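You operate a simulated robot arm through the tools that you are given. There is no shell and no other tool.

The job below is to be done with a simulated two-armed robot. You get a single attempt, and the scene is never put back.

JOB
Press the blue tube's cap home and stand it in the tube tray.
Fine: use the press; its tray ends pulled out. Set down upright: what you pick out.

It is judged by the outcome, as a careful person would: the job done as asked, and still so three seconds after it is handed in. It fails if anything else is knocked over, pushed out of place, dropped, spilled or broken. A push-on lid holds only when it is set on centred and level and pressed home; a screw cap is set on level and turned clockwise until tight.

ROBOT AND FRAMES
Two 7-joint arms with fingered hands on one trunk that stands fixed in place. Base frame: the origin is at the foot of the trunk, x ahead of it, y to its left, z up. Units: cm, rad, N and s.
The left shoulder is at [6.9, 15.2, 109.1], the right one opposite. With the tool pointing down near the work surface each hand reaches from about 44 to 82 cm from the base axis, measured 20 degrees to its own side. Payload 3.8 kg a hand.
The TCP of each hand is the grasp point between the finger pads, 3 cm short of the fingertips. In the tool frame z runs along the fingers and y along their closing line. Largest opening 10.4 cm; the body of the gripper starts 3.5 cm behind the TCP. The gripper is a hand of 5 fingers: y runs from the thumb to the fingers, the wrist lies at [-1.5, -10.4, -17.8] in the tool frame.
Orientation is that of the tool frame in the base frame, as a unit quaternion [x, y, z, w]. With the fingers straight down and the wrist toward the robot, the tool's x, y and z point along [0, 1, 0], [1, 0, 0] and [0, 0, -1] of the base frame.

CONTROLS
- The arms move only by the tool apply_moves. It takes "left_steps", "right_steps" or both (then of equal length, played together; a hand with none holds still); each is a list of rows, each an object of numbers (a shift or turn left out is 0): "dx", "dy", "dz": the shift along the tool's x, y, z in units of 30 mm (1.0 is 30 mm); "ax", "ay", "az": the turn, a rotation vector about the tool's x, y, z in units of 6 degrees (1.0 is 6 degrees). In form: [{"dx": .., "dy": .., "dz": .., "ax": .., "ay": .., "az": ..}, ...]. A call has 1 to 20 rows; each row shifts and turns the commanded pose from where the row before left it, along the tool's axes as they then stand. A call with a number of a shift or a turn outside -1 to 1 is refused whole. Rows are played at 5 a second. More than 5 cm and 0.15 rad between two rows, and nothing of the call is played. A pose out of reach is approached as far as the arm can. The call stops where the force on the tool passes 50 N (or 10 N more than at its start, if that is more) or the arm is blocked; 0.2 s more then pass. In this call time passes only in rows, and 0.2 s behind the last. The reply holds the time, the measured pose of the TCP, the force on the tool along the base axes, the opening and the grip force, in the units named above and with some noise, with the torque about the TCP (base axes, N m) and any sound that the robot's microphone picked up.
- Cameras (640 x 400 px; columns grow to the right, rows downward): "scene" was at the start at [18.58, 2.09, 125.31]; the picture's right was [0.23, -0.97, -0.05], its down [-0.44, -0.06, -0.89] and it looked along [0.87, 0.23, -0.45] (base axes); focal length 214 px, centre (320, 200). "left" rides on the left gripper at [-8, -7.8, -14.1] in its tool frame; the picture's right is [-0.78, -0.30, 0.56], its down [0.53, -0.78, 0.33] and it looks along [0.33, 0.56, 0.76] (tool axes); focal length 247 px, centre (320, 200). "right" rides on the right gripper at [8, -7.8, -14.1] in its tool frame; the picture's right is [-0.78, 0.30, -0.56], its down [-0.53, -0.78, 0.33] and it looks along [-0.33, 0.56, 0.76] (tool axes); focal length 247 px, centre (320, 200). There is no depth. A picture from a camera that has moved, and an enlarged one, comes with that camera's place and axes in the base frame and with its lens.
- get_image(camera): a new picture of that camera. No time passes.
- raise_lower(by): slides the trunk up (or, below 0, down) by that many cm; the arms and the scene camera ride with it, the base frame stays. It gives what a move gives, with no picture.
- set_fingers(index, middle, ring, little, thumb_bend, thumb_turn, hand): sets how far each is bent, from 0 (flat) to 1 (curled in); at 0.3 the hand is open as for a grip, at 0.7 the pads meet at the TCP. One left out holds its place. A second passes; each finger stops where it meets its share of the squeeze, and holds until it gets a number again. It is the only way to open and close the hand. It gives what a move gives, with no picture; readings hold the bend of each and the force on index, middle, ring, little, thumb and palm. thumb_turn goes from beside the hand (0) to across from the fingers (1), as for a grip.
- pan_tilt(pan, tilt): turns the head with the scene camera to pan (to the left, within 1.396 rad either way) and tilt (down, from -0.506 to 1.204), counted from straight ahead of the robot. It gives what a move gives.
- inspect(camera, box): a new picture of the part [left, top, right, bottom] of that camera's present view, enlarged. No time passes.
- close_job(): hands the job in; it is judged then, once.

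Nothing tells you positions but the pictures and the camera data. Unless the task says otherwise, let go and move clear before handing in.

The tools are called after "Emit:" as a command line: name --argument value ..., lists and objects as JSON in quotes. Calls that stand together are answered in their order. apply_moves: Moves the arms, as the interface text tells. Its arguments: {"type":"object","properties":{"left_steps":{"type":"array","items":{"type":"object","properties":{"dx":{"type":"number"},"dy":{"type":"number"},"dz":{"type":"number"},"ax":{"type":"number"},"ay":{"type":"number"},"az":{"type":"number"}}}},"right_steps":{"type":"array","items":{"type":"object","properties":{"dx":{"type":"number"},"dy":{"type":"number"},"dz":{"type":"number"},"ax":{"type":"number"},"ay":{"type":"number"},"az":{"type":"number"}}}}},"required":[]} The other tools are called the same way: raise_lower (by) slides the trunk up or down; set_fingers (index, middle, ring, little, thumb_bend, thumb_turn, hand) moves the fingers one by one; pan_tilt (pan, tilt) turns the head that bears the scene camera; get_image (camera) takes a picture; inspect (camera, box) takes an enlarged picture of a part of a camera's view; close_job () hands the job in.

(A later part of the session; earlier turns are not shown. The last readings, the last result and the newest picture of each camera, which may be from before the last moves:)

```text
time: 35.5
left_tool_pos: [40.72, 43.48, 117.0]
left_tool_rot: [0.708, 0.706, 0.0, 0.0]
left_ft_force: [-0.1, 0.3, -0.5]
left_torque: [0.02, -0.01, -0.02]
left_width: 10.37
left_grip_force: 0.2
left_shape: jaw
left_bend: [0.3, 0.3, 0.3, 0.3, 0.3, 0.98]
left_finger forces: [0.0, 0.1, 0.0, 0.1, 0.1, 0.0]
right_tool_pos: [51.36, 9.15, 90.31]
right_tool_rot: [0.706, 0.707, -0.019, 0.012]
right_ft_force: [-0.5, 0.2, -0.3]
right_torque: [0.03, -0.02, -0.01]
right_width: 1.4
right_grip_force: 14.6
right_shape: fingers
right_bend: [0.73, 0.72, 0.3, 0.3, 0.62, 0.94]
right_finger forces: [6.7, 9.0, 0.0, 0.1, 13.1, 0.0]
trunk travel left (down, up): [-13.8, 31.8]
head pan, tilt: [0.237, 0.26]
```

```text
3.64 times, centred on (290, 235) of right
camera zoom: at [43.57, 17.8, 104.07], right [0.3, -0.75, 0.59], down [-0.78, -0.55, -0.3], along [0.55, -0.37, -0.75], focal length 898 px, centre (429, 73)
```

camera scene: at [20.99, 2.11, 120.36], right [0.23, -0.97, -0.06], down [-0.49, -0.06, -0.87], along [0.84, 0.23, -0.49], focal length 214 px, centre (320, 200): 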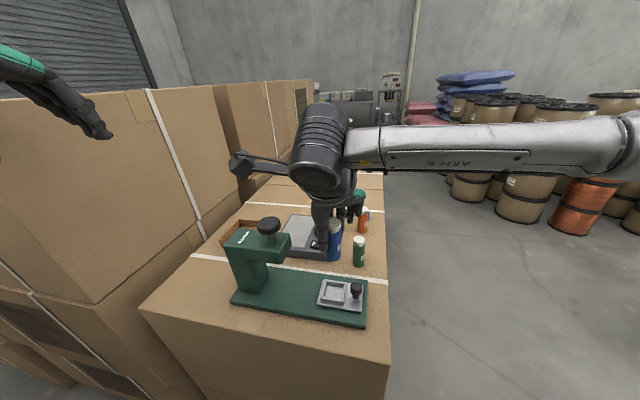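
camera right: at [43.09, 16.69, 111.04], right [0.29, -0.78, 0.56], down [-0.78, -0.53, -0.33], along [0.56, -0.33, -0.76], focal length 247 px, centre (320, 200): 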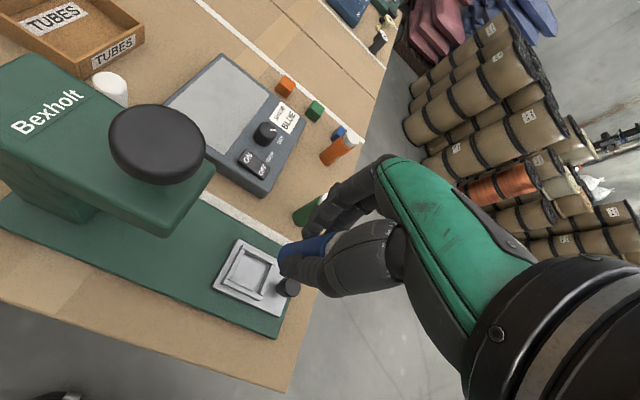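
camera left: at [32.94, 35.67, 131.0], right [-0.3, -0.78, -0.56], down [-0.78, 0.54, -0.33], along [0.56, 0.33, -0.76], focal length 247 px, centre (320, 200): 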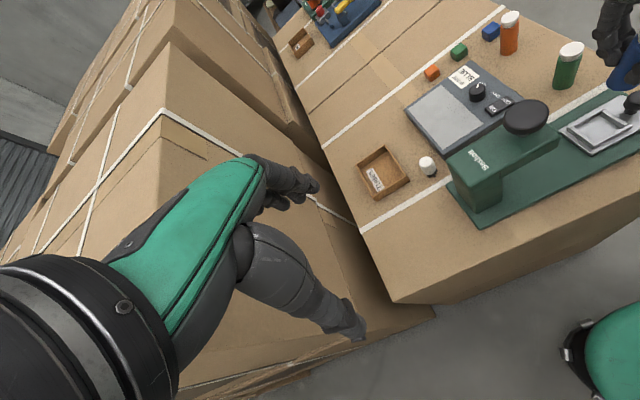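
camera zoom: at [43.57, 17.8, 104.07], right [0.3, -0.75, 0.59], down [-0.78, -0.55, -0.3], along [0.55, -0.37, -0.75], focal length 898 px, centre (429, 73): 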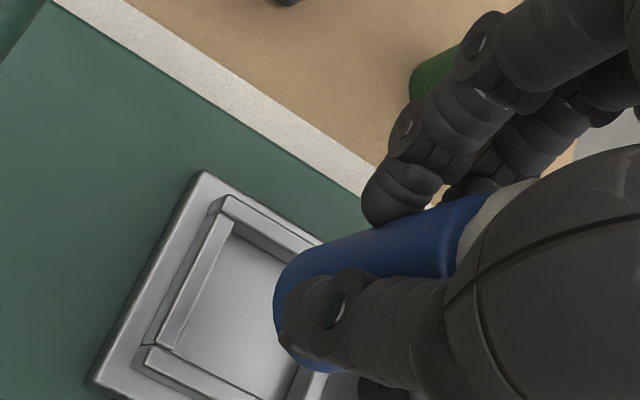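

Emit:
apply_moves --right_steps '[{"dx": 0.08, "dy": -0.08}, {"dz": 0.2}, {"dz": 0.2}, {"dz": 0.2}]'

Emit:
inspect --camera "scene" --box '[315, 255, 365, 305]'

Emit:
inspect --camera "left" --box '[575, 85, 640, 150]'

Emit:
inspect --camera "right" --box '[240, 190, 350, 300]'

```text
time: 36.5
left_tool_pos: [40.76, 43.52, 116.98]
left_tool_rot: [0.707, 0.707, 0.0, 0.0]
left_ft_force: [0.3, -0.1, -0.5]
left_torque: [0.05, -0.04, 0.0]
left_width: 10.36
left_grip_force: 0.1
left_shape: jaw
left_bend: [0.3, 0.3, 0.3, 0.3, 0.3, 0.98]
left_finger forces: [0.0, 0.0, 0.0, 0.1, 0.0, 0.0]
right_tool_pos: [51.05, 9.28, 88.36]
right_tool_rot: [0.706, 0.707, -0.02, 0.012]
right_ft_force: [0.4, -0.4, -1.0]
right_torque: [0.01, -0.01, 0.04]
right_width: 1.41
right_grip_force: 14.6
right_shape: fingers
right_bend: [0.73, 0.72, 0.3, 0.3, 0.62, 0.94]
right_finger forces: [6.7, 9.0, 0.0, 0.0, 13.1, 0.1]
trunk travel left (down, up): [-13.8, 31.8]
head pan, tilt: [0.237, 0.26]
```

```text
8.00 times, centred on (340, 280) of scene
camera zoom: at [21.03, 2.09, 120.35], right [0.23, -0.97, -0.06], down [-0.49, -0.06, -0.87], along [0.84, 0.23, -0.49], focal length 1716 px, centre (160, -440)
```

zoom: 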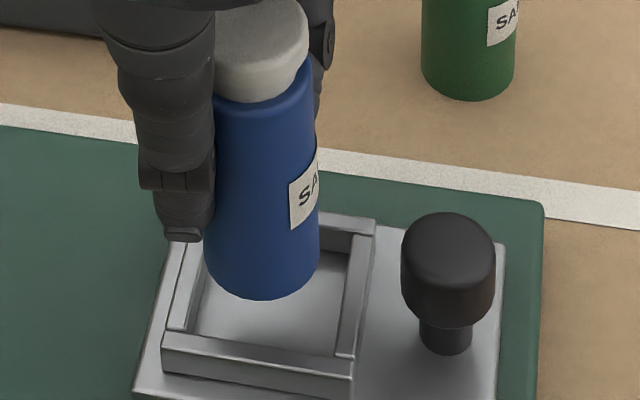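

```text
6.15 times, centred on (608, 118) of left
camera zoom: at [32.98, 35.65, 130.99], right [-0.3, -0.78, -0.56], down [-0.78, 0.54, -0.33], along [0.56, 0.33, -0.76], focal length 1520 px, centre (-1449, 708)
```

zoom: 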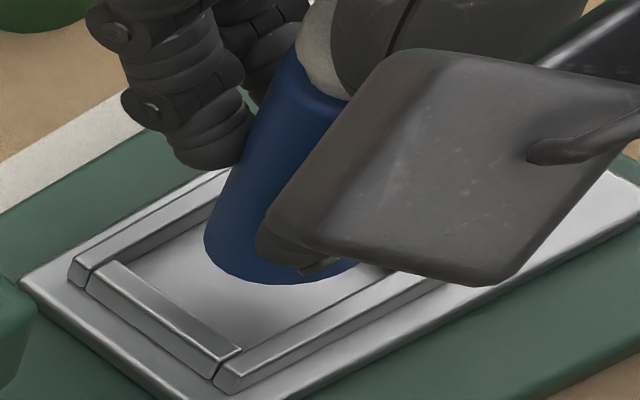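

```text
3.64 times, centred on (295, 245) of right
camera zoom: at [43.3, 17.93, 102.26], right [0.3, -0.75, 0.59], down [-0.78, -0.55, -0.3], along [0.55, -0.37, -0.75], focal length 898 px, centre (411, 36)
```

zoom: 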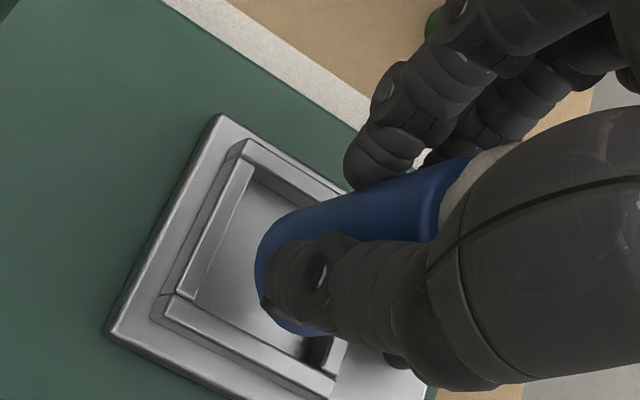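

Solving all three views together, the consistent answer is that the tube bottom is still about 1.4 cm above the frame, with offsets of about +0.33 cm in x and −0.1 cm in y. I'll correct and come down to within about 0.5 cm.

Emit:
apply_moves --right_steps '[{"dx": -0.033, "dy": 0.11}, {"dz": 0.15}, {"dz": 0.15}]'

Emit:
inspect --camera "scene" --box '[315, 255, 365, 305]'

Emit:
inspect --camera "left" --box '[575, 85, 640, 150]'

Emit:
inspect --camera "right" --box '[240, 190, 350, 300]'

```text
time: 37.3
left_tool_pos: [40.84, 43.61, 116.98]
left_tool_rot: [0.708, 0.706, 0.0, 0.0]
left_ft_force: [0.7, 0.0, 0.0]
left_torque: [-0.02, -0.02, -0.03]
left_width: 10.39
left_grip_force: 0.0
left_shape: jaw
left_bend: [0.3, 0.3, 0.3, 0.3, 0.3, 0.98]
left_finger forces: [0.1, 0.0, 0.0, 0.1, 0.0, 0.1]
right_tool_pos: [51.32, 9.12, 87.62]
right_tool_rot: [0.707, 0.707, -0.019, 0.012]
right_ft_force: [-0.5, 0.0, -2.1]
right_torque: [-0.01, 0.03, -0.01]
right_width: 1.4
right_grip_force: 14.3
right_shape: fingers
right_bend: [0.73, 0.72, 0.3, 0.3, 0.62, 0.94]
right_finger forces: [6.7, 9.0, 0.1, 0.0, 13.1, 0.0]
trunk travel left (down, up): [-13.8, 31.8]
head pan, tilt: [0.237, 0.26]
```

```text
8.00 times, centred on (340, 280) of scene
camera zoom: at [21.03, 2.09, 120.35], right [0.23, -0.97, -0.06], down [-0.49, -0.06, -0.87], along [0.84, 0.23, -0.49], focal length 1716 px, centre (160, -440)
```

zoom: 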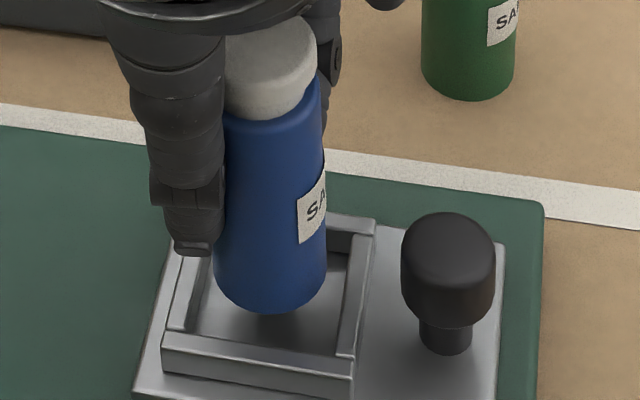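

```text
6.15 times, centred on (608, 118) of left
camera zoom: at [32.98, 35.65, 130.99], right [-0.3, -0.78, -0.56], down [-0.78, 0.54, -0.33], along [0.56, 0.33, -0.76], focal length 1520 px, centre (-1449, 708)
```

zoom: 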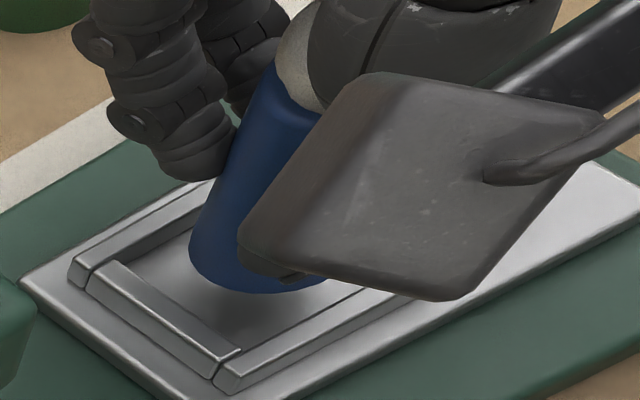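

```text
3.64 times, centred on (295, 245) of right
camera zoom: at [43.62, 17.81, 101.35], right [0.3, -0.75, 0.59], down [-0.78, -0.55, -0.3], along [0.55, -0.37, -0.75], focal length 898 px, centre (411, 36)
```

zoom: 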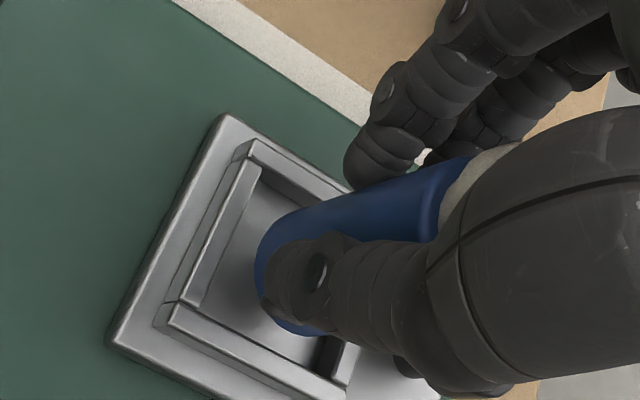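

All views now agree: centred within about 0.1 cm and about 0.55 cm above the frame. Lowering in small steps.

Emit:
apply_moves --right_steps '[{"dy": 0.02, "dz": 0.1}, {"dz": 0.1}, {"dz": 0.1}]'

Emit:
inspect --camera "scene" --box '[315, 255, 365, 305]'

Emit:
inspect --camera "left" --box '[575, 85, 640, 150]'

Emit:
inspect --camera "right" --box '[240, 190, 350, 300]'

```text
time: 38.1
left_tool_pos: [40.77, 43.41, 116.84]
left_tool_rot: [0.708, 0.707, 0.0, 0.0]
left_ft_force: [-0.8, -0.3, -0.2]
left_torque: [0.01, 0.02, 0.01]
left_width: 10.38
left_grip_force: 0.2
left_shape: jaw
left_bend: [0.3, 0.3, 0.3, 0.3, 0.3, 0.98]
left_finger forces: [0.0, 0.1, 0.1, 0.0, 0.0, 0.0]
right_tool_pos: [51.43, 9.03, 86.57]
right_tool_rot: [0.706, 0.708, -0.02, 0.014]
right_ft_force: [0.0, -0.5, -0.2]
right_torque: [0.0, -0.02, 0.0]
right_width: 1.41
right_grip_force: 14.7
right_shape: fingers
right_bend: [0.73, 0.72, 0.3, 0.3, 0.62, 0.94]
right_finger forces: [6.7, 9.0, 0.1, 0.1, 13.1, 0.0]
trunk travel left (down, up): [-13.8, 31.8]
head pan, tilt: [0.237, 0.26]
```

```text
8.00 times, centred on (340, 280) of scene
camera zoom: at [21.03, 2.09, 120.35], right [0.23, -0.97, -0.06], down [-0.49, -0.06, -0.87], along [0.84, 0.23, -0.49], focal length 1716 px, centre (160, -440)
```

zoom: 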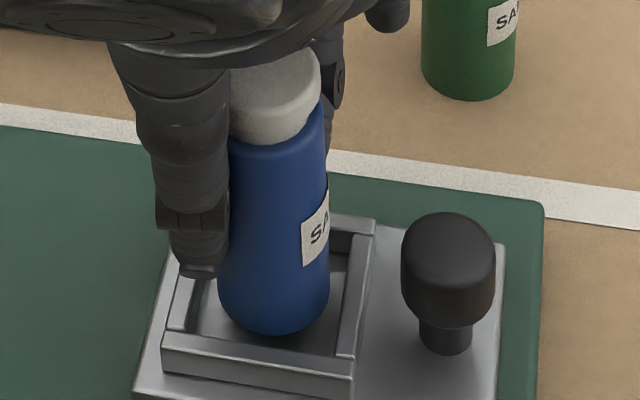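

```text
6.15 times, centred on (608, 118) of left
camera zoom: at [32.98, 35.65, 130.99], right [-0.3, -0.78, -0.56], down [-0.78, 0.54, -0.33], along [0.56, 0.33, -0.76], focal length 1520 px, centre (-1449, 708)
```

zoom: 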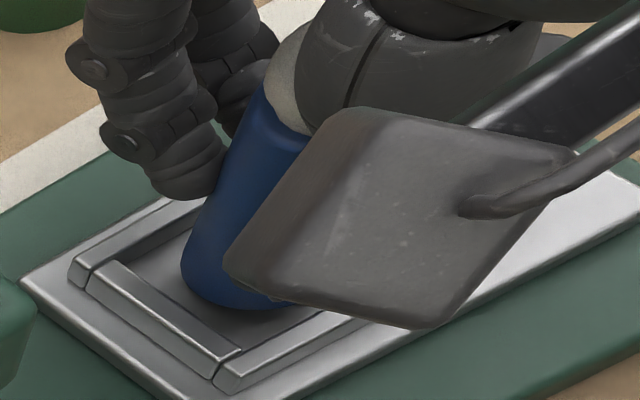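

```text
3.64 times, centred on (295, 245) of right
camera zoom: at [43.68, 17.74, 100.45], right [0.3, -0.75, 0.59], down [-0.78, -0.55, -0.3], along [0.55, -0.37, -0.75], focal length 898 px, centre (411, 36)
```

zoom: 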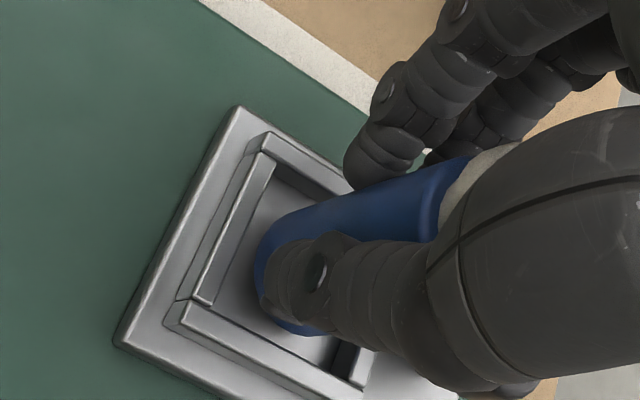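

No contact force, and the tube's base is inside the pocket. Continuing down gently to the floor.

Emit:
apply_moves --right_steps '[{"dz": 0.08}, {"dz": 0.07}]'

Emit:
inspect --camera "scene" --box '[315, 255, 365, 305]'

Emit:
inspect --camera "right" --box '[240, 190, 350, 300]'

```text
time: 38.7
left_tool_pos: [40.95, 43.59, 116.91]
left_tool_rot: [0.708, 0.706, 0.0, 0.0]
left_ft_force: [0.1, 0.2, 1.0]
left_torque: [-0.01, 0.02, 0.0]
left_width: 10.35
left_grip_force: 0.1
left_shape: jaw
left_bend: [0.3, 0.3, 0.3, 0.3, 0.3, 0.98]
left_finger forces: [0.1, 0.0, 0.0, 0.0, 0.1, 0.1]
right_tool_pos: [51.47, 9.0, 86.22]
right_tool_rot: [0.706, 0.708, -0.02, 0.012]
right_ft_force: [-0.2, 0.2, -1.7]
right_torque: [0.03, -0.02, 0.04]
right_width: 1.42
right_grip_force: 14.2
right_shape: fingers
right_bend: [0.73, 0.72, 0.3, 0.3, 0.62, 0.94]
right_finger forces: [6.7, 9.1, 0.1, 0.1, 13.1, 0.0]
trunk travel left (down, up): [-13.8, 31.8]
head pan, tilt: [0.237, 0.26]
```

```text
8.00 times, centred on (340, 280) of scene
camera zoom: at [21.03, 2.09, 120.35], right [0.23, -0.97, -0.06], down [-0.49, -0.06, -0.87], along [0.84, 0.23, -0.49], focal length 1716 px, centre (160, -440)
```

zoom: 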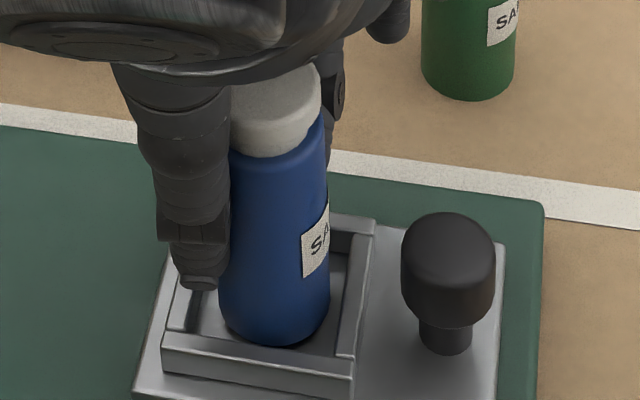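

```text
3.64 times, centred on (295, 245) of right
camera zoom: at [43.69, 17.73, 100.02], right [0.3, -0.75, 0.59], down [-0.78, -0.55, -0.3], along [0.55, -0.37, -0.75], focal length 898 px, centre (411, 36)
```

zoom: 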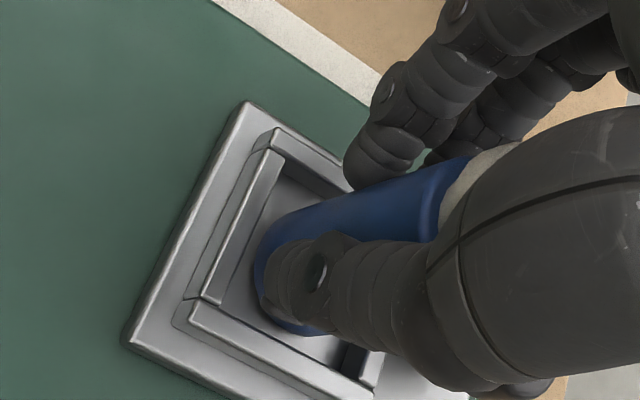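

Emit:
apply_moves --right_steps '[{"dz": 0.06}, {"dz": 0.06}]'

Emit:
inspect --camera "scene" --box '[315, 255, 365, 305]'

Emit:
inspect --camera "left" --box '[575, 85, 640, 150]'

```text
time: 39.3
left_tool_pos: [40.76, 43.44, 117.0]
left_tool_rot: [0.708, 0.706, 0.0, 0.001]
left_ft_force: [-0.1, 0.2, 0.7]
left_torque: [0.01, 0.0, 0.01]
left_width: 10.37
left_grip_force: 0.0
left_shape: jaw
left_bend: [0.3, 0.3, 0.3, 0.3, 0.3, 0.98]
left_finger forces: [0.0, 0.0, 0.0, 0.0, 0.1, 0.0]
right_tool_pos: [51.43, 8.93, 85.89]
right_tool_rot: [0.707, 0.707, -0.02, 0.012]
right_ft_force: [-0.1, -0.6, -0.1]
right_torque: [-0.01, 0.02, 0.01]
right_width: 1.4
right_grip_force: 14.6
right_shape: fingers
right_bend: [0.73, 0.72, 0.3, 0.3, 0.62, 0.94]
right_finger forces: [6.8, 9.1, 0.0, 0.0, 13.1, 0.1]
trunk travel left (down, up): [-13.8, 31.8]
head pan, tilt: [0.237, 0.26]
```

```text
8.00 times, centred on (340, 280) of scene
camera zoom: at [21.01, 2.09, 120.35], right [0.23, -0.97, -0.06], down [-0.49, -0.06, -0.87], along [0.84, 0.23, -0.49], focal length 1716 px, centre (160, -440)
```

zoom: 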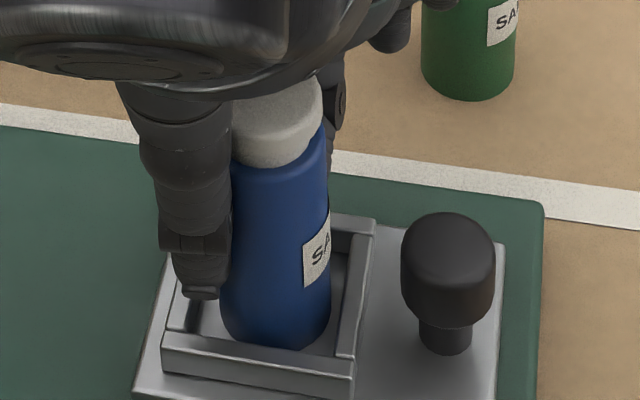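

```text
6.15 times, centred on (608, 118) of left
camera zoom: at [32.96, 35.64, 131.0], right [-0.3, -0.78, -0.56], down [-0.78, 0.54, -0.33], along [0.56, 0.33, -0.76], focal length 1520 px, centre (-1449, 708)
```

zoom: 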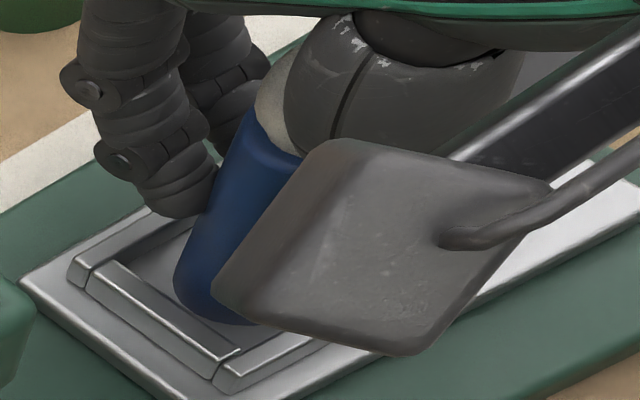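

Emit:
apply_moves --right_steps '[{"dz": 0.05}, {"dz": 0.05}]'

Emit:
inspect --camera "scene" --box '[315, 255, 365, 305]'

```text
time: 39.9
left_tool_pos: [40.7, 43.55, 116.96]
left_tool_rot: [0.708, 0.706, 0.0, 0.0]
left_ft_force: [0.3, -0.1, 0.6]
left_torque: [0.02, -0.01, 0.0]
left_width: 10.33
left_grip_force: 0.1
left_shape: jaw
left_bend: [0.3, 0.3, 0.3, 0.3, 0.3, 0.98]
left_finger forces: [0.1, 0.0, 0.0, 0.0, 0.1, 0.0]
right_tool_pos: [51.49, 9.07, 85.67]
right_tool_rot: [0.707, 0.707, -0.018, 0.013]
right_ft_force: [1.9, -0.2, 11.1]
right_torque: [0.04, 0.07, -0.03]
right_width: 1.39
right_grip_force: 16.0
right_shape: fingers
right_bend: [0.73, 0.72, 0.3, 0.3, 0.63, 0.94]
right_finger forces: [7.7, 10.2, 0.0, 0.0, 13.8, 0.1]
trunk travel left (down, up): [-13.8, 31.8]
head pan, tilt: [0.237, 0.26]
```

```text
8.00 times, centred on (340, 280) of scene
camera zoom: at [20.91, 2.07, 120.39], right [0.23, -0.97, -0.06], down [-0.49, -0.06, -0.87], along [0.84, 0.23, -0.49], focal length 1716 px, centre (160, -440)
```

zoom: 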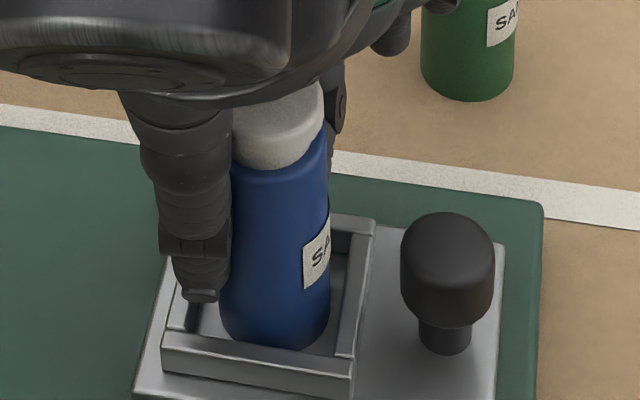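

Contact at TCP z ≈ 85.7 with about 11 N up, matching where I expected the tube to reach the pocket floor. I'll ease off slightly, then open the fingers.

Emit:
apply_moves --right_steps '[{"dz": -0.05}]'

Emit:
set_fingers --hand "right" --index 0.66 --middle 0.65 --thumb_bend 0.58

Emit:
inspect --camera "scene" --box '[315, 255, 365, 305]'

Emit:
inspect --camera "left" --box '[575, 75, 640, 150]'

Emit:
inspect --camera "right" --box '[240, 180, 360, 300]'

```text
time: 40.3
left_tool_pos: [40.7, 43.43, 116.95]
left_tool_rot: [0.708, 0.706, -0.001, 0.0]
left_ft_force: [0.3, -0.5, -0.1]
left_torque: [0.0, -0.01, 0.03]
left_width: 10.33
left_grip_force: 0.0
left_shape: jaw
left_bend: [0.3, 0.3, 0.3, 0.3, 0.3, 0.98]
left_finger forces: [0.0, 0.0, 0.0, 0.0, 0.0, 0.1]
right_tool_pos: [51.22, 8.94, 85.73]
right_tool_rot: [0.706, 0.708, -0.02, 0.012]
right_ft_force: [1.2, 0.2, 6.4]
right_torque: [0.02, 0.0, 0.0]
right_width: 1.39
right_grip_force: 15.6
right_shape: fingers
right_bend: [0.73, 0.72, 0.3, 0.3, 0.63, 0.94]
right_finger forces: [7.4, 10.0, 0.1, 0.1, 13.2, 0.1]
trunk travel left (down, up): [-13.8, 31.8]
head pan, tilt: [0.237, 0.26]
```

```text
time: 41.3
left_tool_pos: [40.81, 43.56, 116.97]
left_tool_rot: [0.708, 0.706, 0.0, -0.001]
left_ft_force: [0.8, -1.1, 0.7]
left_torque: [0.0, 0.03, -0.03]
left_width: 10.35
left_grip_force: 0.1
left_shape: jaw
left_bend: [0.3, 0.3, 0.3, 0.3, 0.3, 0.98]
left_finger forces: [0.0, 0.0, 0.0, 0.0, 0.0, 0.0]
right_tool_pos: [51.42, 8.99, 85.71]
right_tool_rot: [0.706, 0.707, -0.02, 0.012]
right_ft_force: [-0.6, 0.5, -0.7]
right_torque: [0.03, -0.01, -0.03]
right_width: 2.26
right_grip_force: 0.6
right_shape: fingers
right_bend: [0.66, 0.65, 0.3, 0.3, 0.57, 0.97]
right_finger forces: [0.0, 0.1, 0.1, 0.0, 0.5, 0.0]
trunk travel left (down, up): [-13.8, 31.8]
head pan, tilt: [0.237, 0.26]
```

```text
8.00 times, centred on (340, 280) of scene
camera zoom: at [21.01, 2.1, 120.35], right [0.23, -0.97, -0.06], down [-0.49, -0.06, -0.87], along [0.84, 0.23, -0.49], focal length 1716 px, centre (160, -440)
```

zoom: 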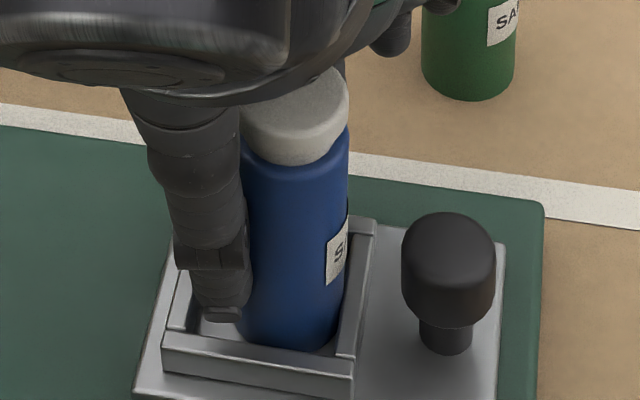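

```text
5.33 times, centred on (608, 112) of left
camera zoom: at [32.96, 35.65, 131.0], right [-0.3, -0.78, -0.56], down [-0.78, 0.54, -0.33], along [0.56, 0.33, -0.76], focal length 1317 px, centre (-1213, 667)
```

zoom: 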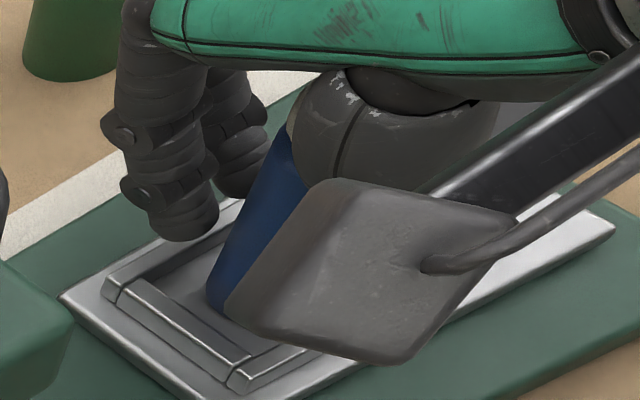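

```text
3.33 times, centred on (300, 240) of right
camera zoom: at [43.66, 17.7, 99.52], right [0.3, -0.75, 0.59], down [-0.78, -0.55, -0.3], along [0.55, -0.37, -0.75], focal length 823 px, centre (387, 67)
```

zoom: 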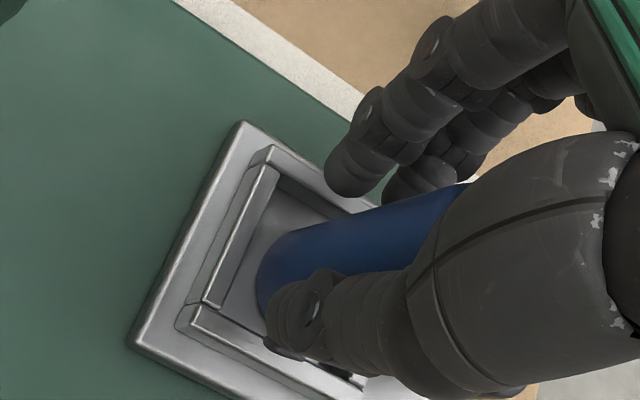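

Emit:
set_fingers --hand "right" --index 0.54 --middle 0.54 --thumb_bend 0.48

Emit:
inspect --camera "scene" --box '[315, 255, 365, 305]'

Emit:
inspect --camera "left" --box '[575, 75, 640, 150]'

Emit:
inspect --camera "right" --box '[240, 180, 360, 300]'

```text
time: 42.3
left_tool_pos: [40.8, 43.55, 117.02]
left_tool_rot: [0.708, 0.706, 0.0, 0.0]
left_ft_force: [-0.1, -0.3, -0.1]
left_torque: [0.02, 0.02, -0.04]
left_width: 10.37
left_grip_force: 0.0
left_shape: jaw
left_bend: [0.3, 0.3, 0.3, 0.3, 0.3, 0.98]
left_finger forces: [0.0, 0.1, 0.0, 0.1, 0.0, 0.0]
right_tool_pos: [51.45, 8.9, 85.59]
right_tool_rot: [0.707, 0.707, -0.02, 0.013]
right_ft_force: [1.3, 0.3, 0.1]
right_torque: [-0.01, -0.03, -0.01]
right_width: 4.94
right_grip_force: 0.2
right_shape: fingers
right_bend: [0.54, 0.54, 0.3, 0.3, 0.48, 0.97]
right_finger forces: [0.0, 0.0, 0.1, 0.0, 0.0, 0.1]
trunk travel left (down, up): [-13.8, 31.8]
head pan, tilt: [0.237, 0.26]
```

```text
8.00 times, centred on (340, 280) of scene
camera zoom: at [21.01, 2.09, 120.35], right [0.23, -0.97, -0.06], down [-0.49, -0.06, -0.87], along [0.84, 0.23, -0.49], focal length 1716 px, centre (160, -440)
```

zoom: 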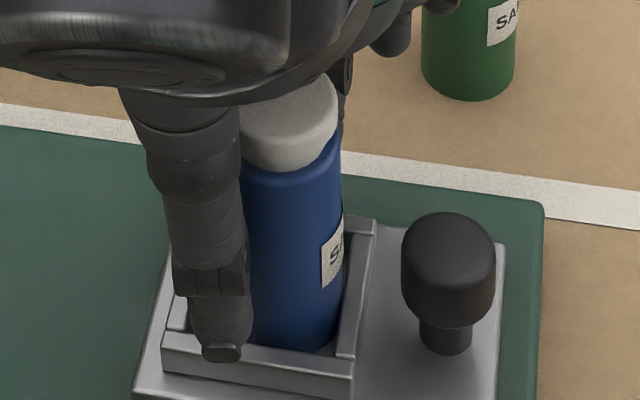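

```text
5.33 times, centred on (608, 112) of left
camera zoom: at [32.96, 35.65, 131.0], right [-0.3, -0.78, -0.56], down [-0.78, 0.54, -0.33], along [0.56, 0.33, -0.76], focal length 1317 px, centre (-1213, 667)
```

zoom: 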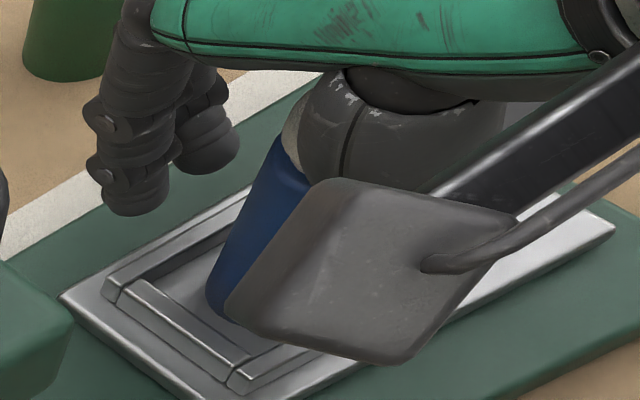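

```text
3.33 times, centred on (300, 240) of right
camera zoom: at [43.66, 17.7, 99.52], right [0.3, -0.75, 0.59], down [-0.78, -0.55, -0.3], along [0.55, -0.37, -0.75], focal length 823 px, centre (387, 67)
```

zoom: 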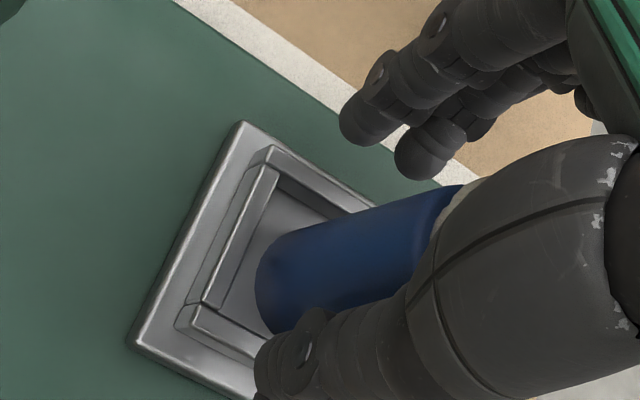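

Released: the tube stands upright in the pocket with its cap on. I'll open the thumb wider and withdraw straight up.

Emit:
set_fingers --hand "right" --index 0.45 --middle 0.45 --thumb_bend 0.34

Emit:
apply_moves --right_steps '[{"dz": -0.15}, {"dz": -0.2}, {"dz": -0.3}]'

Emit:
inspect --camera "scene" --box '[305, 235, 375, 305]'

Emit:
inspect --camera "left" --box '[565, 65, 640, 150]'

```text
time: 43.3
left_tool_pos: [40.75, 43.51, 116.91]
left_tool_rot: [0.708, 0.707, 0.0, 0.0]
left_ft_force: [-0.3, 0.5, -0.1]
left_torque: [0.04, -0.01, -0.04]
left_width: 10.37
left_grip_force: 0.1
left_shape: jaw
left_bend: [0.3, 0.3, 0.3, 0.3, 0.3, 0.98]
left_finger forces: [0.0, 0.0, 0.0, 0.0, 0.0, 0.1]
right_tool_pos: [51.43, 9.1, 85.71]
right_tool_rot: [0.706, 0.708, -0.019, 0.013]
right_ft_force: [0.2, -0.2, 0.3]
right_torque: [0.0, 0.02, 0.02]
right_width: 7.88
right_grip_force: 0.1
right_shape: fingers
right_bend: [0.45, 0.45, 0.3, 0.3, 0.34, 0.97]
right_finger forces: [0.1, 0.0, 0.0, 0.1, 0.1, 0.0]
trunk travel left (down, up): [-13.8, 31.8]
head pan, tilt: [0.237, 0.26]
```

```text
time: 44.1
left_tool_pos: [40.77, 43.48, 116.98]
left_tool_rot: [0.707, 0.707, 0.0, 0.001]
left_ft_force: [-1.6, 0.1, 0.4]
left_torque: [0.0, 0.02, 0.01]
left_width: 10.37
left_grip_force: 0.0
left_shape: jaw
left_bend: [0.3, 0.3, 0.3, 0.3, 0.3, 0.98]
left_finger forces: [0.0, 0.0, 0.0, 0.1, 0.1, 0.0]
right_tool_pos: [51.44, 9.09, 87.67]
right_tool_rot: [0.707, 0.707, -0.019, 0.012]
right_ft_force: [-0.3, 0.1, 1.0]
right_torque: [-0.03, 0.0, 0.02]
right_width: 7.85
right_grip_force: 0.0
right_shape: fingers
right_bend: [0.45, 0.45, 0.3, 0.3, 0.34, 0.97]
right_finger forces: [0.0, 0.0, 0.1, 0.0, 0.0, 0.0]
trunk travel left (down, up): [-13.8, 31.8]
head pan, tilt: [0.237, 0.26]
```

```text
5.71 times, centred on (340, 270) of scene
camera zoom: at [21.0, 2.09, 120.36], right [0.23, -0.97, -0.06], down [-0.49, -0.06, -0.87], along [0.84, 0.23, -0.49], focal length 1226 px, centre (206, -200)
```

zoom: 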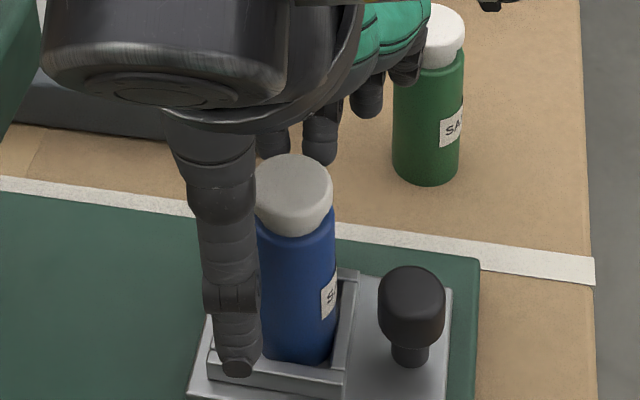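

```text
4.71 times, centred on (602, 108) of left
camera zoom: at [32.95, 35.65, 131.0], right [-0.3, -0.78, -0.56], down [-0.78, 0.54, -0.33], along [0.56, 0.33, -0.76], focal length 1162 px, centre (-1009, 635)
```

zoom: 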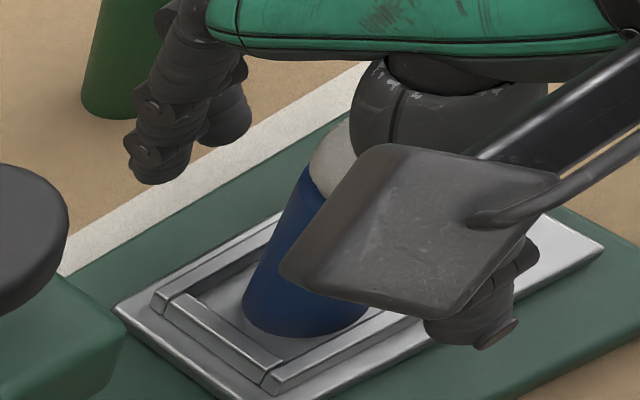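

Clean release. I'll raise the hand well clear of the tube and look at the seating.

Emit:
apply_moves --right_steps '[{"dz": -0.4}, {"dz": -0.6}, {"dz": -0.7}, {"dz": -0.7}, {"dz": -0.6}]'

Emit:
inspect --camera "scene" --box '[305, 245, 375, 315]'

Emit:
get_image --camera "right"

Emit:
inspect --camera "left" --box '[565, 65, 640, 150]'

```text
time: 45.3
left_tool_pos: [40.83, 43.61, 117.03]
left_tool_rot: [0.707, 0.707, -0.001, 0.0]
left_ft_force: [-0.3, 0.5, -0.5]
left_torque: [-0.03, -0.01, 0.01]
left_width: 10.36
left_grip_force: 0.0
left_shape: jaw
left_bend: [0.3, 0.3, 0.3, 0.3, 0.3, 0.98]
left_finger forces: [0.0, 0.0, 0.0, 0.0, 0.1, 0.1]
right_tool_pos: [51.35, 9.41, 96.61]
right_tool_rot: [0.707, 0.707, -0.021, 0.013]
right_ft_force: [-0.3, 0.2, -0.2]
right_torque: [-0.03, 0.0, 0.03]
right_width: 7.88
right_grip_force: 0.1
right_shape: fingers
right_bend: [0.45, 0.45, 0.3, 0.3, 0.34, 0.97]
right_finger forces: [0.0, 0.1, 0.1, 0.1, 0.0, 0.0]
trunk travel left (down, up): [-13.8, 31.8]
head pan, tilt: [0.237, 0.26]
```

```text
5.71 times, centred on (340, 280) of scene
camera zoom: at [20.99, 2.09, 120.36], right [0.23, -0.97, -0.06], down [-0.49, -0.06, -0.87], along [0.84, 0.23, -0.49], focal length 1226 px, centre (206, -257)
```

zoom: 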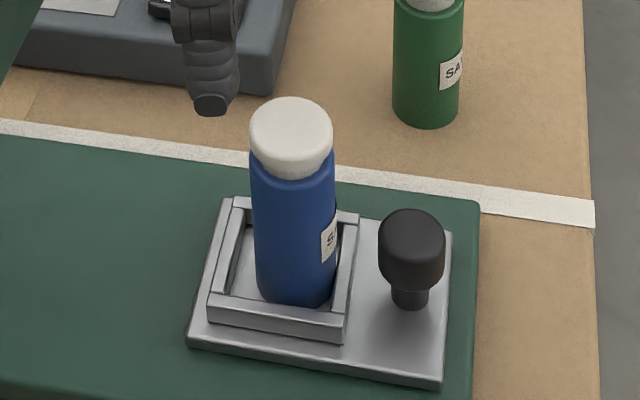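

```text
taken
camera right: at [43.71, 18.17, 110.45], right [0.3, -0.75, 0.59], down [-0.78, -0.55, -0.3], along [0.55, -0.37, -0.75], focal length 247 px, centre (320, 200)
```

right: 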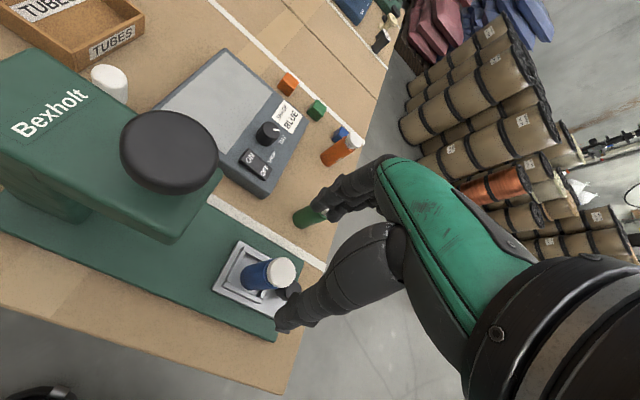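

```text
4.71 times, centred on (602, 108) of left
camera zoom: at [32.94, 35.65, 131.0], right [-0.3, -0.78, -0.56], down [-0.78, 0.54, -0.33], along [0.56, 0.33, -0.76], focal length 1162 px, centre (-1009, 635)
```

zoom: 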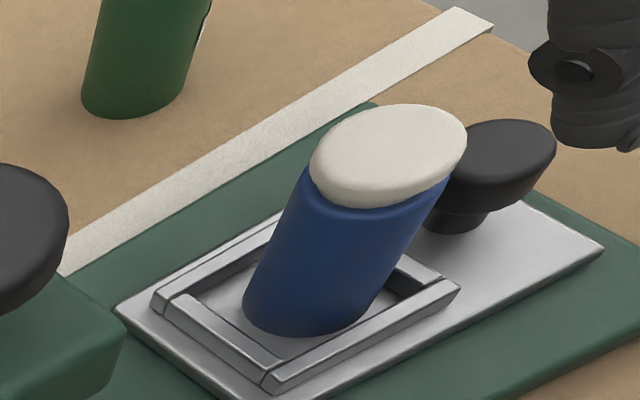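

The tube stands vertically in the pocket with its cap on. Next I need to push the tray under the ram, so I'll measure the press arm, ram and tray knob to plan a collision-free push.

Emit:
inspect --camera "scene" --box '[220, 205, 380, 330]'

Emit:
inspect --camera "right" --box '[0, 50, 310, 350]'

Emit:
inspect --camera "left" --box '[420, 60, 640, 240]'

```text
3.20 times, centred on (300, 268) of scene
camera zoom: at [20.99, 2.09, 120.36], right [0.23, -0.97, -0.06], down [-0.49, -0.06, -0.87], along [0.84, 0.23, -0.49], focal length 686 px, centre (384, -16)
```

zoom: 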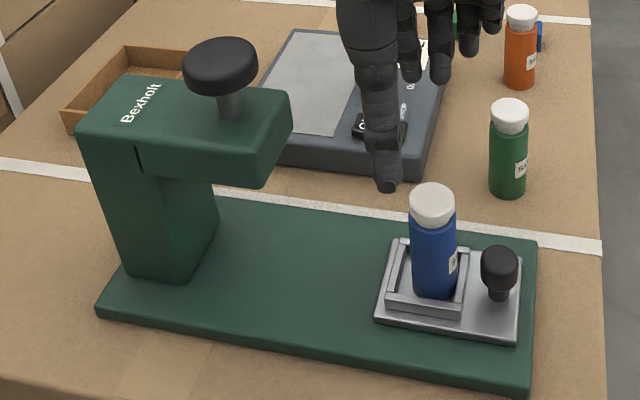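

```text
1.33 times, centred on (155, 200) of right
camera zoom: at [43.71, 18.17, 110.45], right [0.3, -0.75, 0.59], down [-0.78, -0.55, -0.3], along [0.55, -0.37, -0.75], focal length 329 px, centre (540, 200)
```

zoom: 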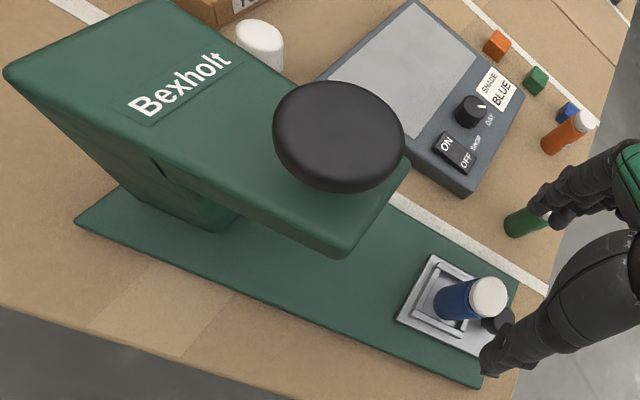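

```text
2.22 times, centred on (530, 150) of left
camera zoom: at [32.94, 35.65, 131.0], right [-0.3, -0.78, -0.56], down [-0.78, 0.54, -0.33], along [0.56, 0.33, -0.76], focal length 549 px, centre (-147, 311)
```

zoom: 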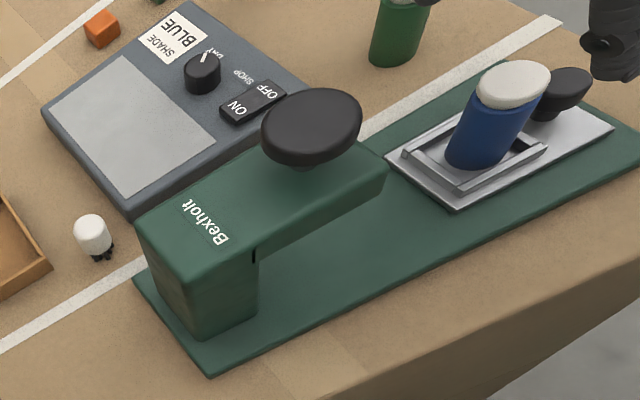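

Emit:
inspect --camera "scene" --box '[235, 210, 305, 275]'

Emit:
inspect --camera "left" --box '[480, 80, 610, 180]'

Emit:
inspect --camera "right" --box '[80, 90, 260, 260]'

```text
6.15 times, centred on (270, 242) of scene
camera zoom: at [20.99, 2.09, 120.36], right [0.23, -0.97, -0.06], down [-0.49, -0.06, -0.87], along [0.84, 0.23, -0.49], focal length 1320 px, centre (628, -62)
```

zoom: 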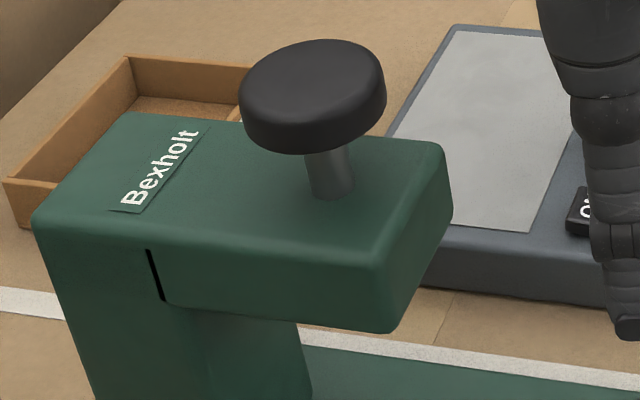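

```text
4.00 times, centred on (545, 130) of left
camera zoom: at [32.94, 35.65, 131.0], right [-0.3, -0.78, -0.56], down [-0.78, 0.54, -0.33], along [0.56, 0.33, -0.76], focal length 988 px, centre (-580, 480)
```

zoom: 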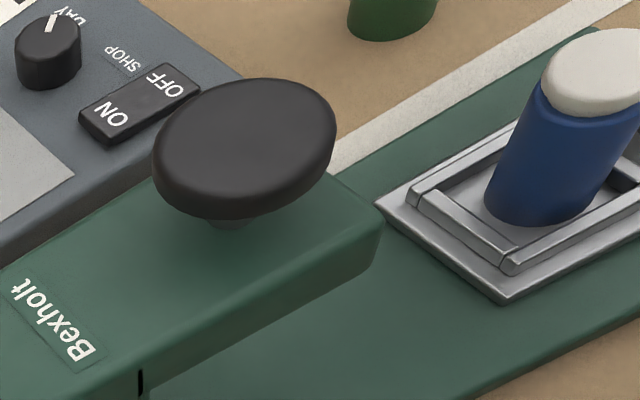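

```text
2.35 times, centred on (170, 175) of right
camera zoom: at [43.71, 18.17, 110.45], right [0.3, -0.75, 0.59], down [-0.78, -0.55, -0.3], along [0.55, -0.37, -0.75], focal length 581 px, centre (673, 259)
```

zoom: 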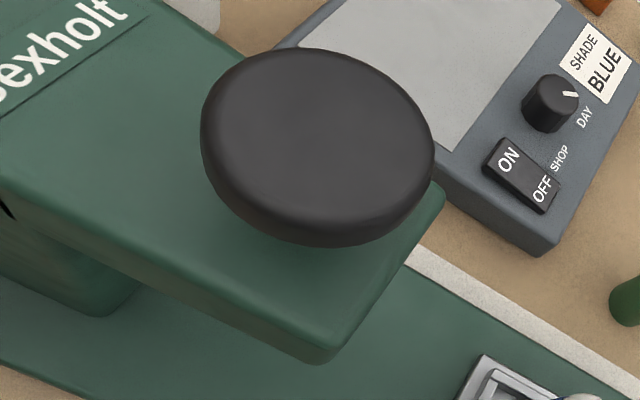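

Measurements from triangulation:
- **Press arm:** underside z ≈ 90.2, front face y ≈ 17.7
- **Ram:** axis about (50.5, 20.4), knob top z ≈ 97
- **Tube cap:** top z ≈ 87.8, so it passes under the arm
- **Tray knob:** about (50.3, 4.0), top z ≈ 84.1

I'll tilt the hand so its body leans away from the press, and hover it over the tray knob.

Emit:
apply_moves --right_steps '[{"dx": -0.67, "dy": -0.12}, {"dx": -0.67, "dy": -0.12}, {"dx": -0.67, "dy": -0.12}, {"ay": 0.86}, {"ay": 0.86}, {"ay": 0.86}, {"ay": 0.86}]'

Emit:
get_image --camera "right"

Emit:
inspect --camera "scene" --box '[290, 190, 410, 310]'

Emit:
inspect --camera "left" --box '[500, 0, 640, 150]'

```text
time: 46.9
left_tool_pos: [40.77, 43.47, 116.97]
left_tool_rot: [0.708, 0.706, 0.0, 0.0]
left_ft_force: [-0.9, 0.1, 0.8]
left_torque: [0.01, 0.02, 0.03]
left_width: 10.38
left_grip_force: 0.0
left_shape: jaw
left_bend: [0.3, 0.3, 0.3, 0.3, 0.3, 0.98]
left_finger forces: [0.0, 0.0, 0.1, 0.0, 0.0, 0.1]
right_tool_pos: [50.42, 3.48, 96.97]
right_tool_rot: [0.699, 0.698, 0.106, -0.116]
right_ft_force: [0.1, -0.3, 0.6]
right_torque: [0.0, -0.02, -0.01]
right_width: 7.84
right_grip_force: 0.2
right_shape: fingers
right_bend: [0.45, 0.45, 0.3, 0.3, 0.34, 0.97]
right_finger forces: [0.1, 0.0, 0.0, 0.1, 0.1, 0.0]
trunk travel left (down, up): [-13.8, 31.8]
head pan, tilt: [0.237, 0.26]
```

```text
taken
camera right: at [42.69, 6.72, 112.91], right [0.3, -0.91, 0.28], down [-0.78, -0.41, -0.47], along [0.55, -0.08, -0.83], focal length 247 px, centre (320, 200)
```

right: 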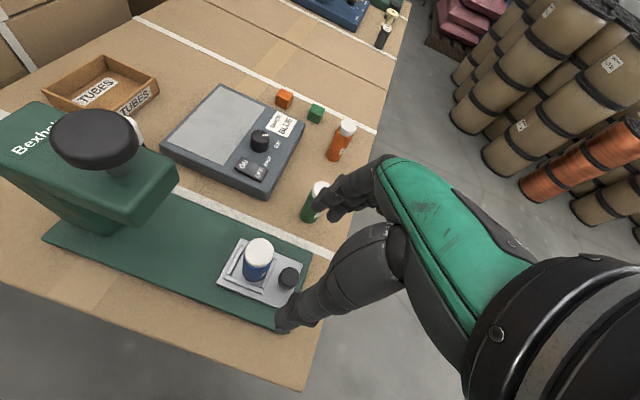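

```text
3.33 times, centred on (350, 250) of scene
camera zoom: at [21.02, 2.04, 120.35], right [0.23, -0.97, -0.06], down [-0.49, -0.06, -0.87], along [0.84, 0.23, -0.49], focal length 715 px, centre (220, 33)
```

zoom: 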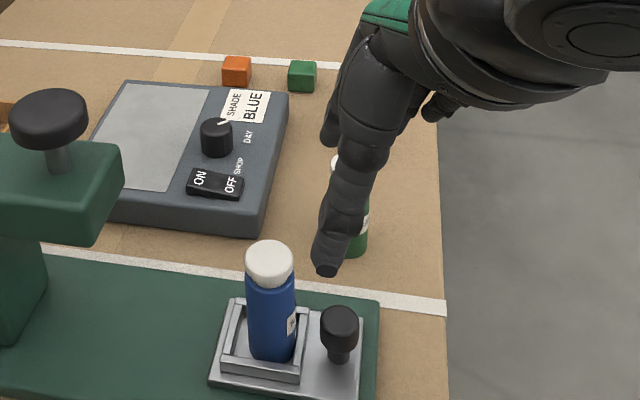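

```text
2.67 times, centred on (570, 75) of left
camera zoom: at [32.97, 35.58, 131.01], right [-0.3, -0.78, -0.56], down [-0.78, 0.54, -0.33], along [0.56, 0.33, -0.76], focal length 659 px, centre (-347, 533)
```

zoom: 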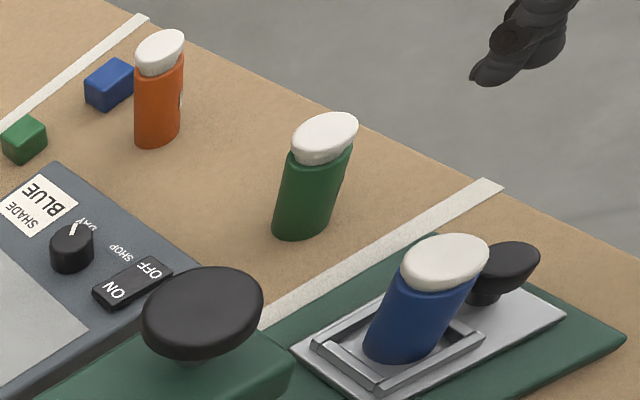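

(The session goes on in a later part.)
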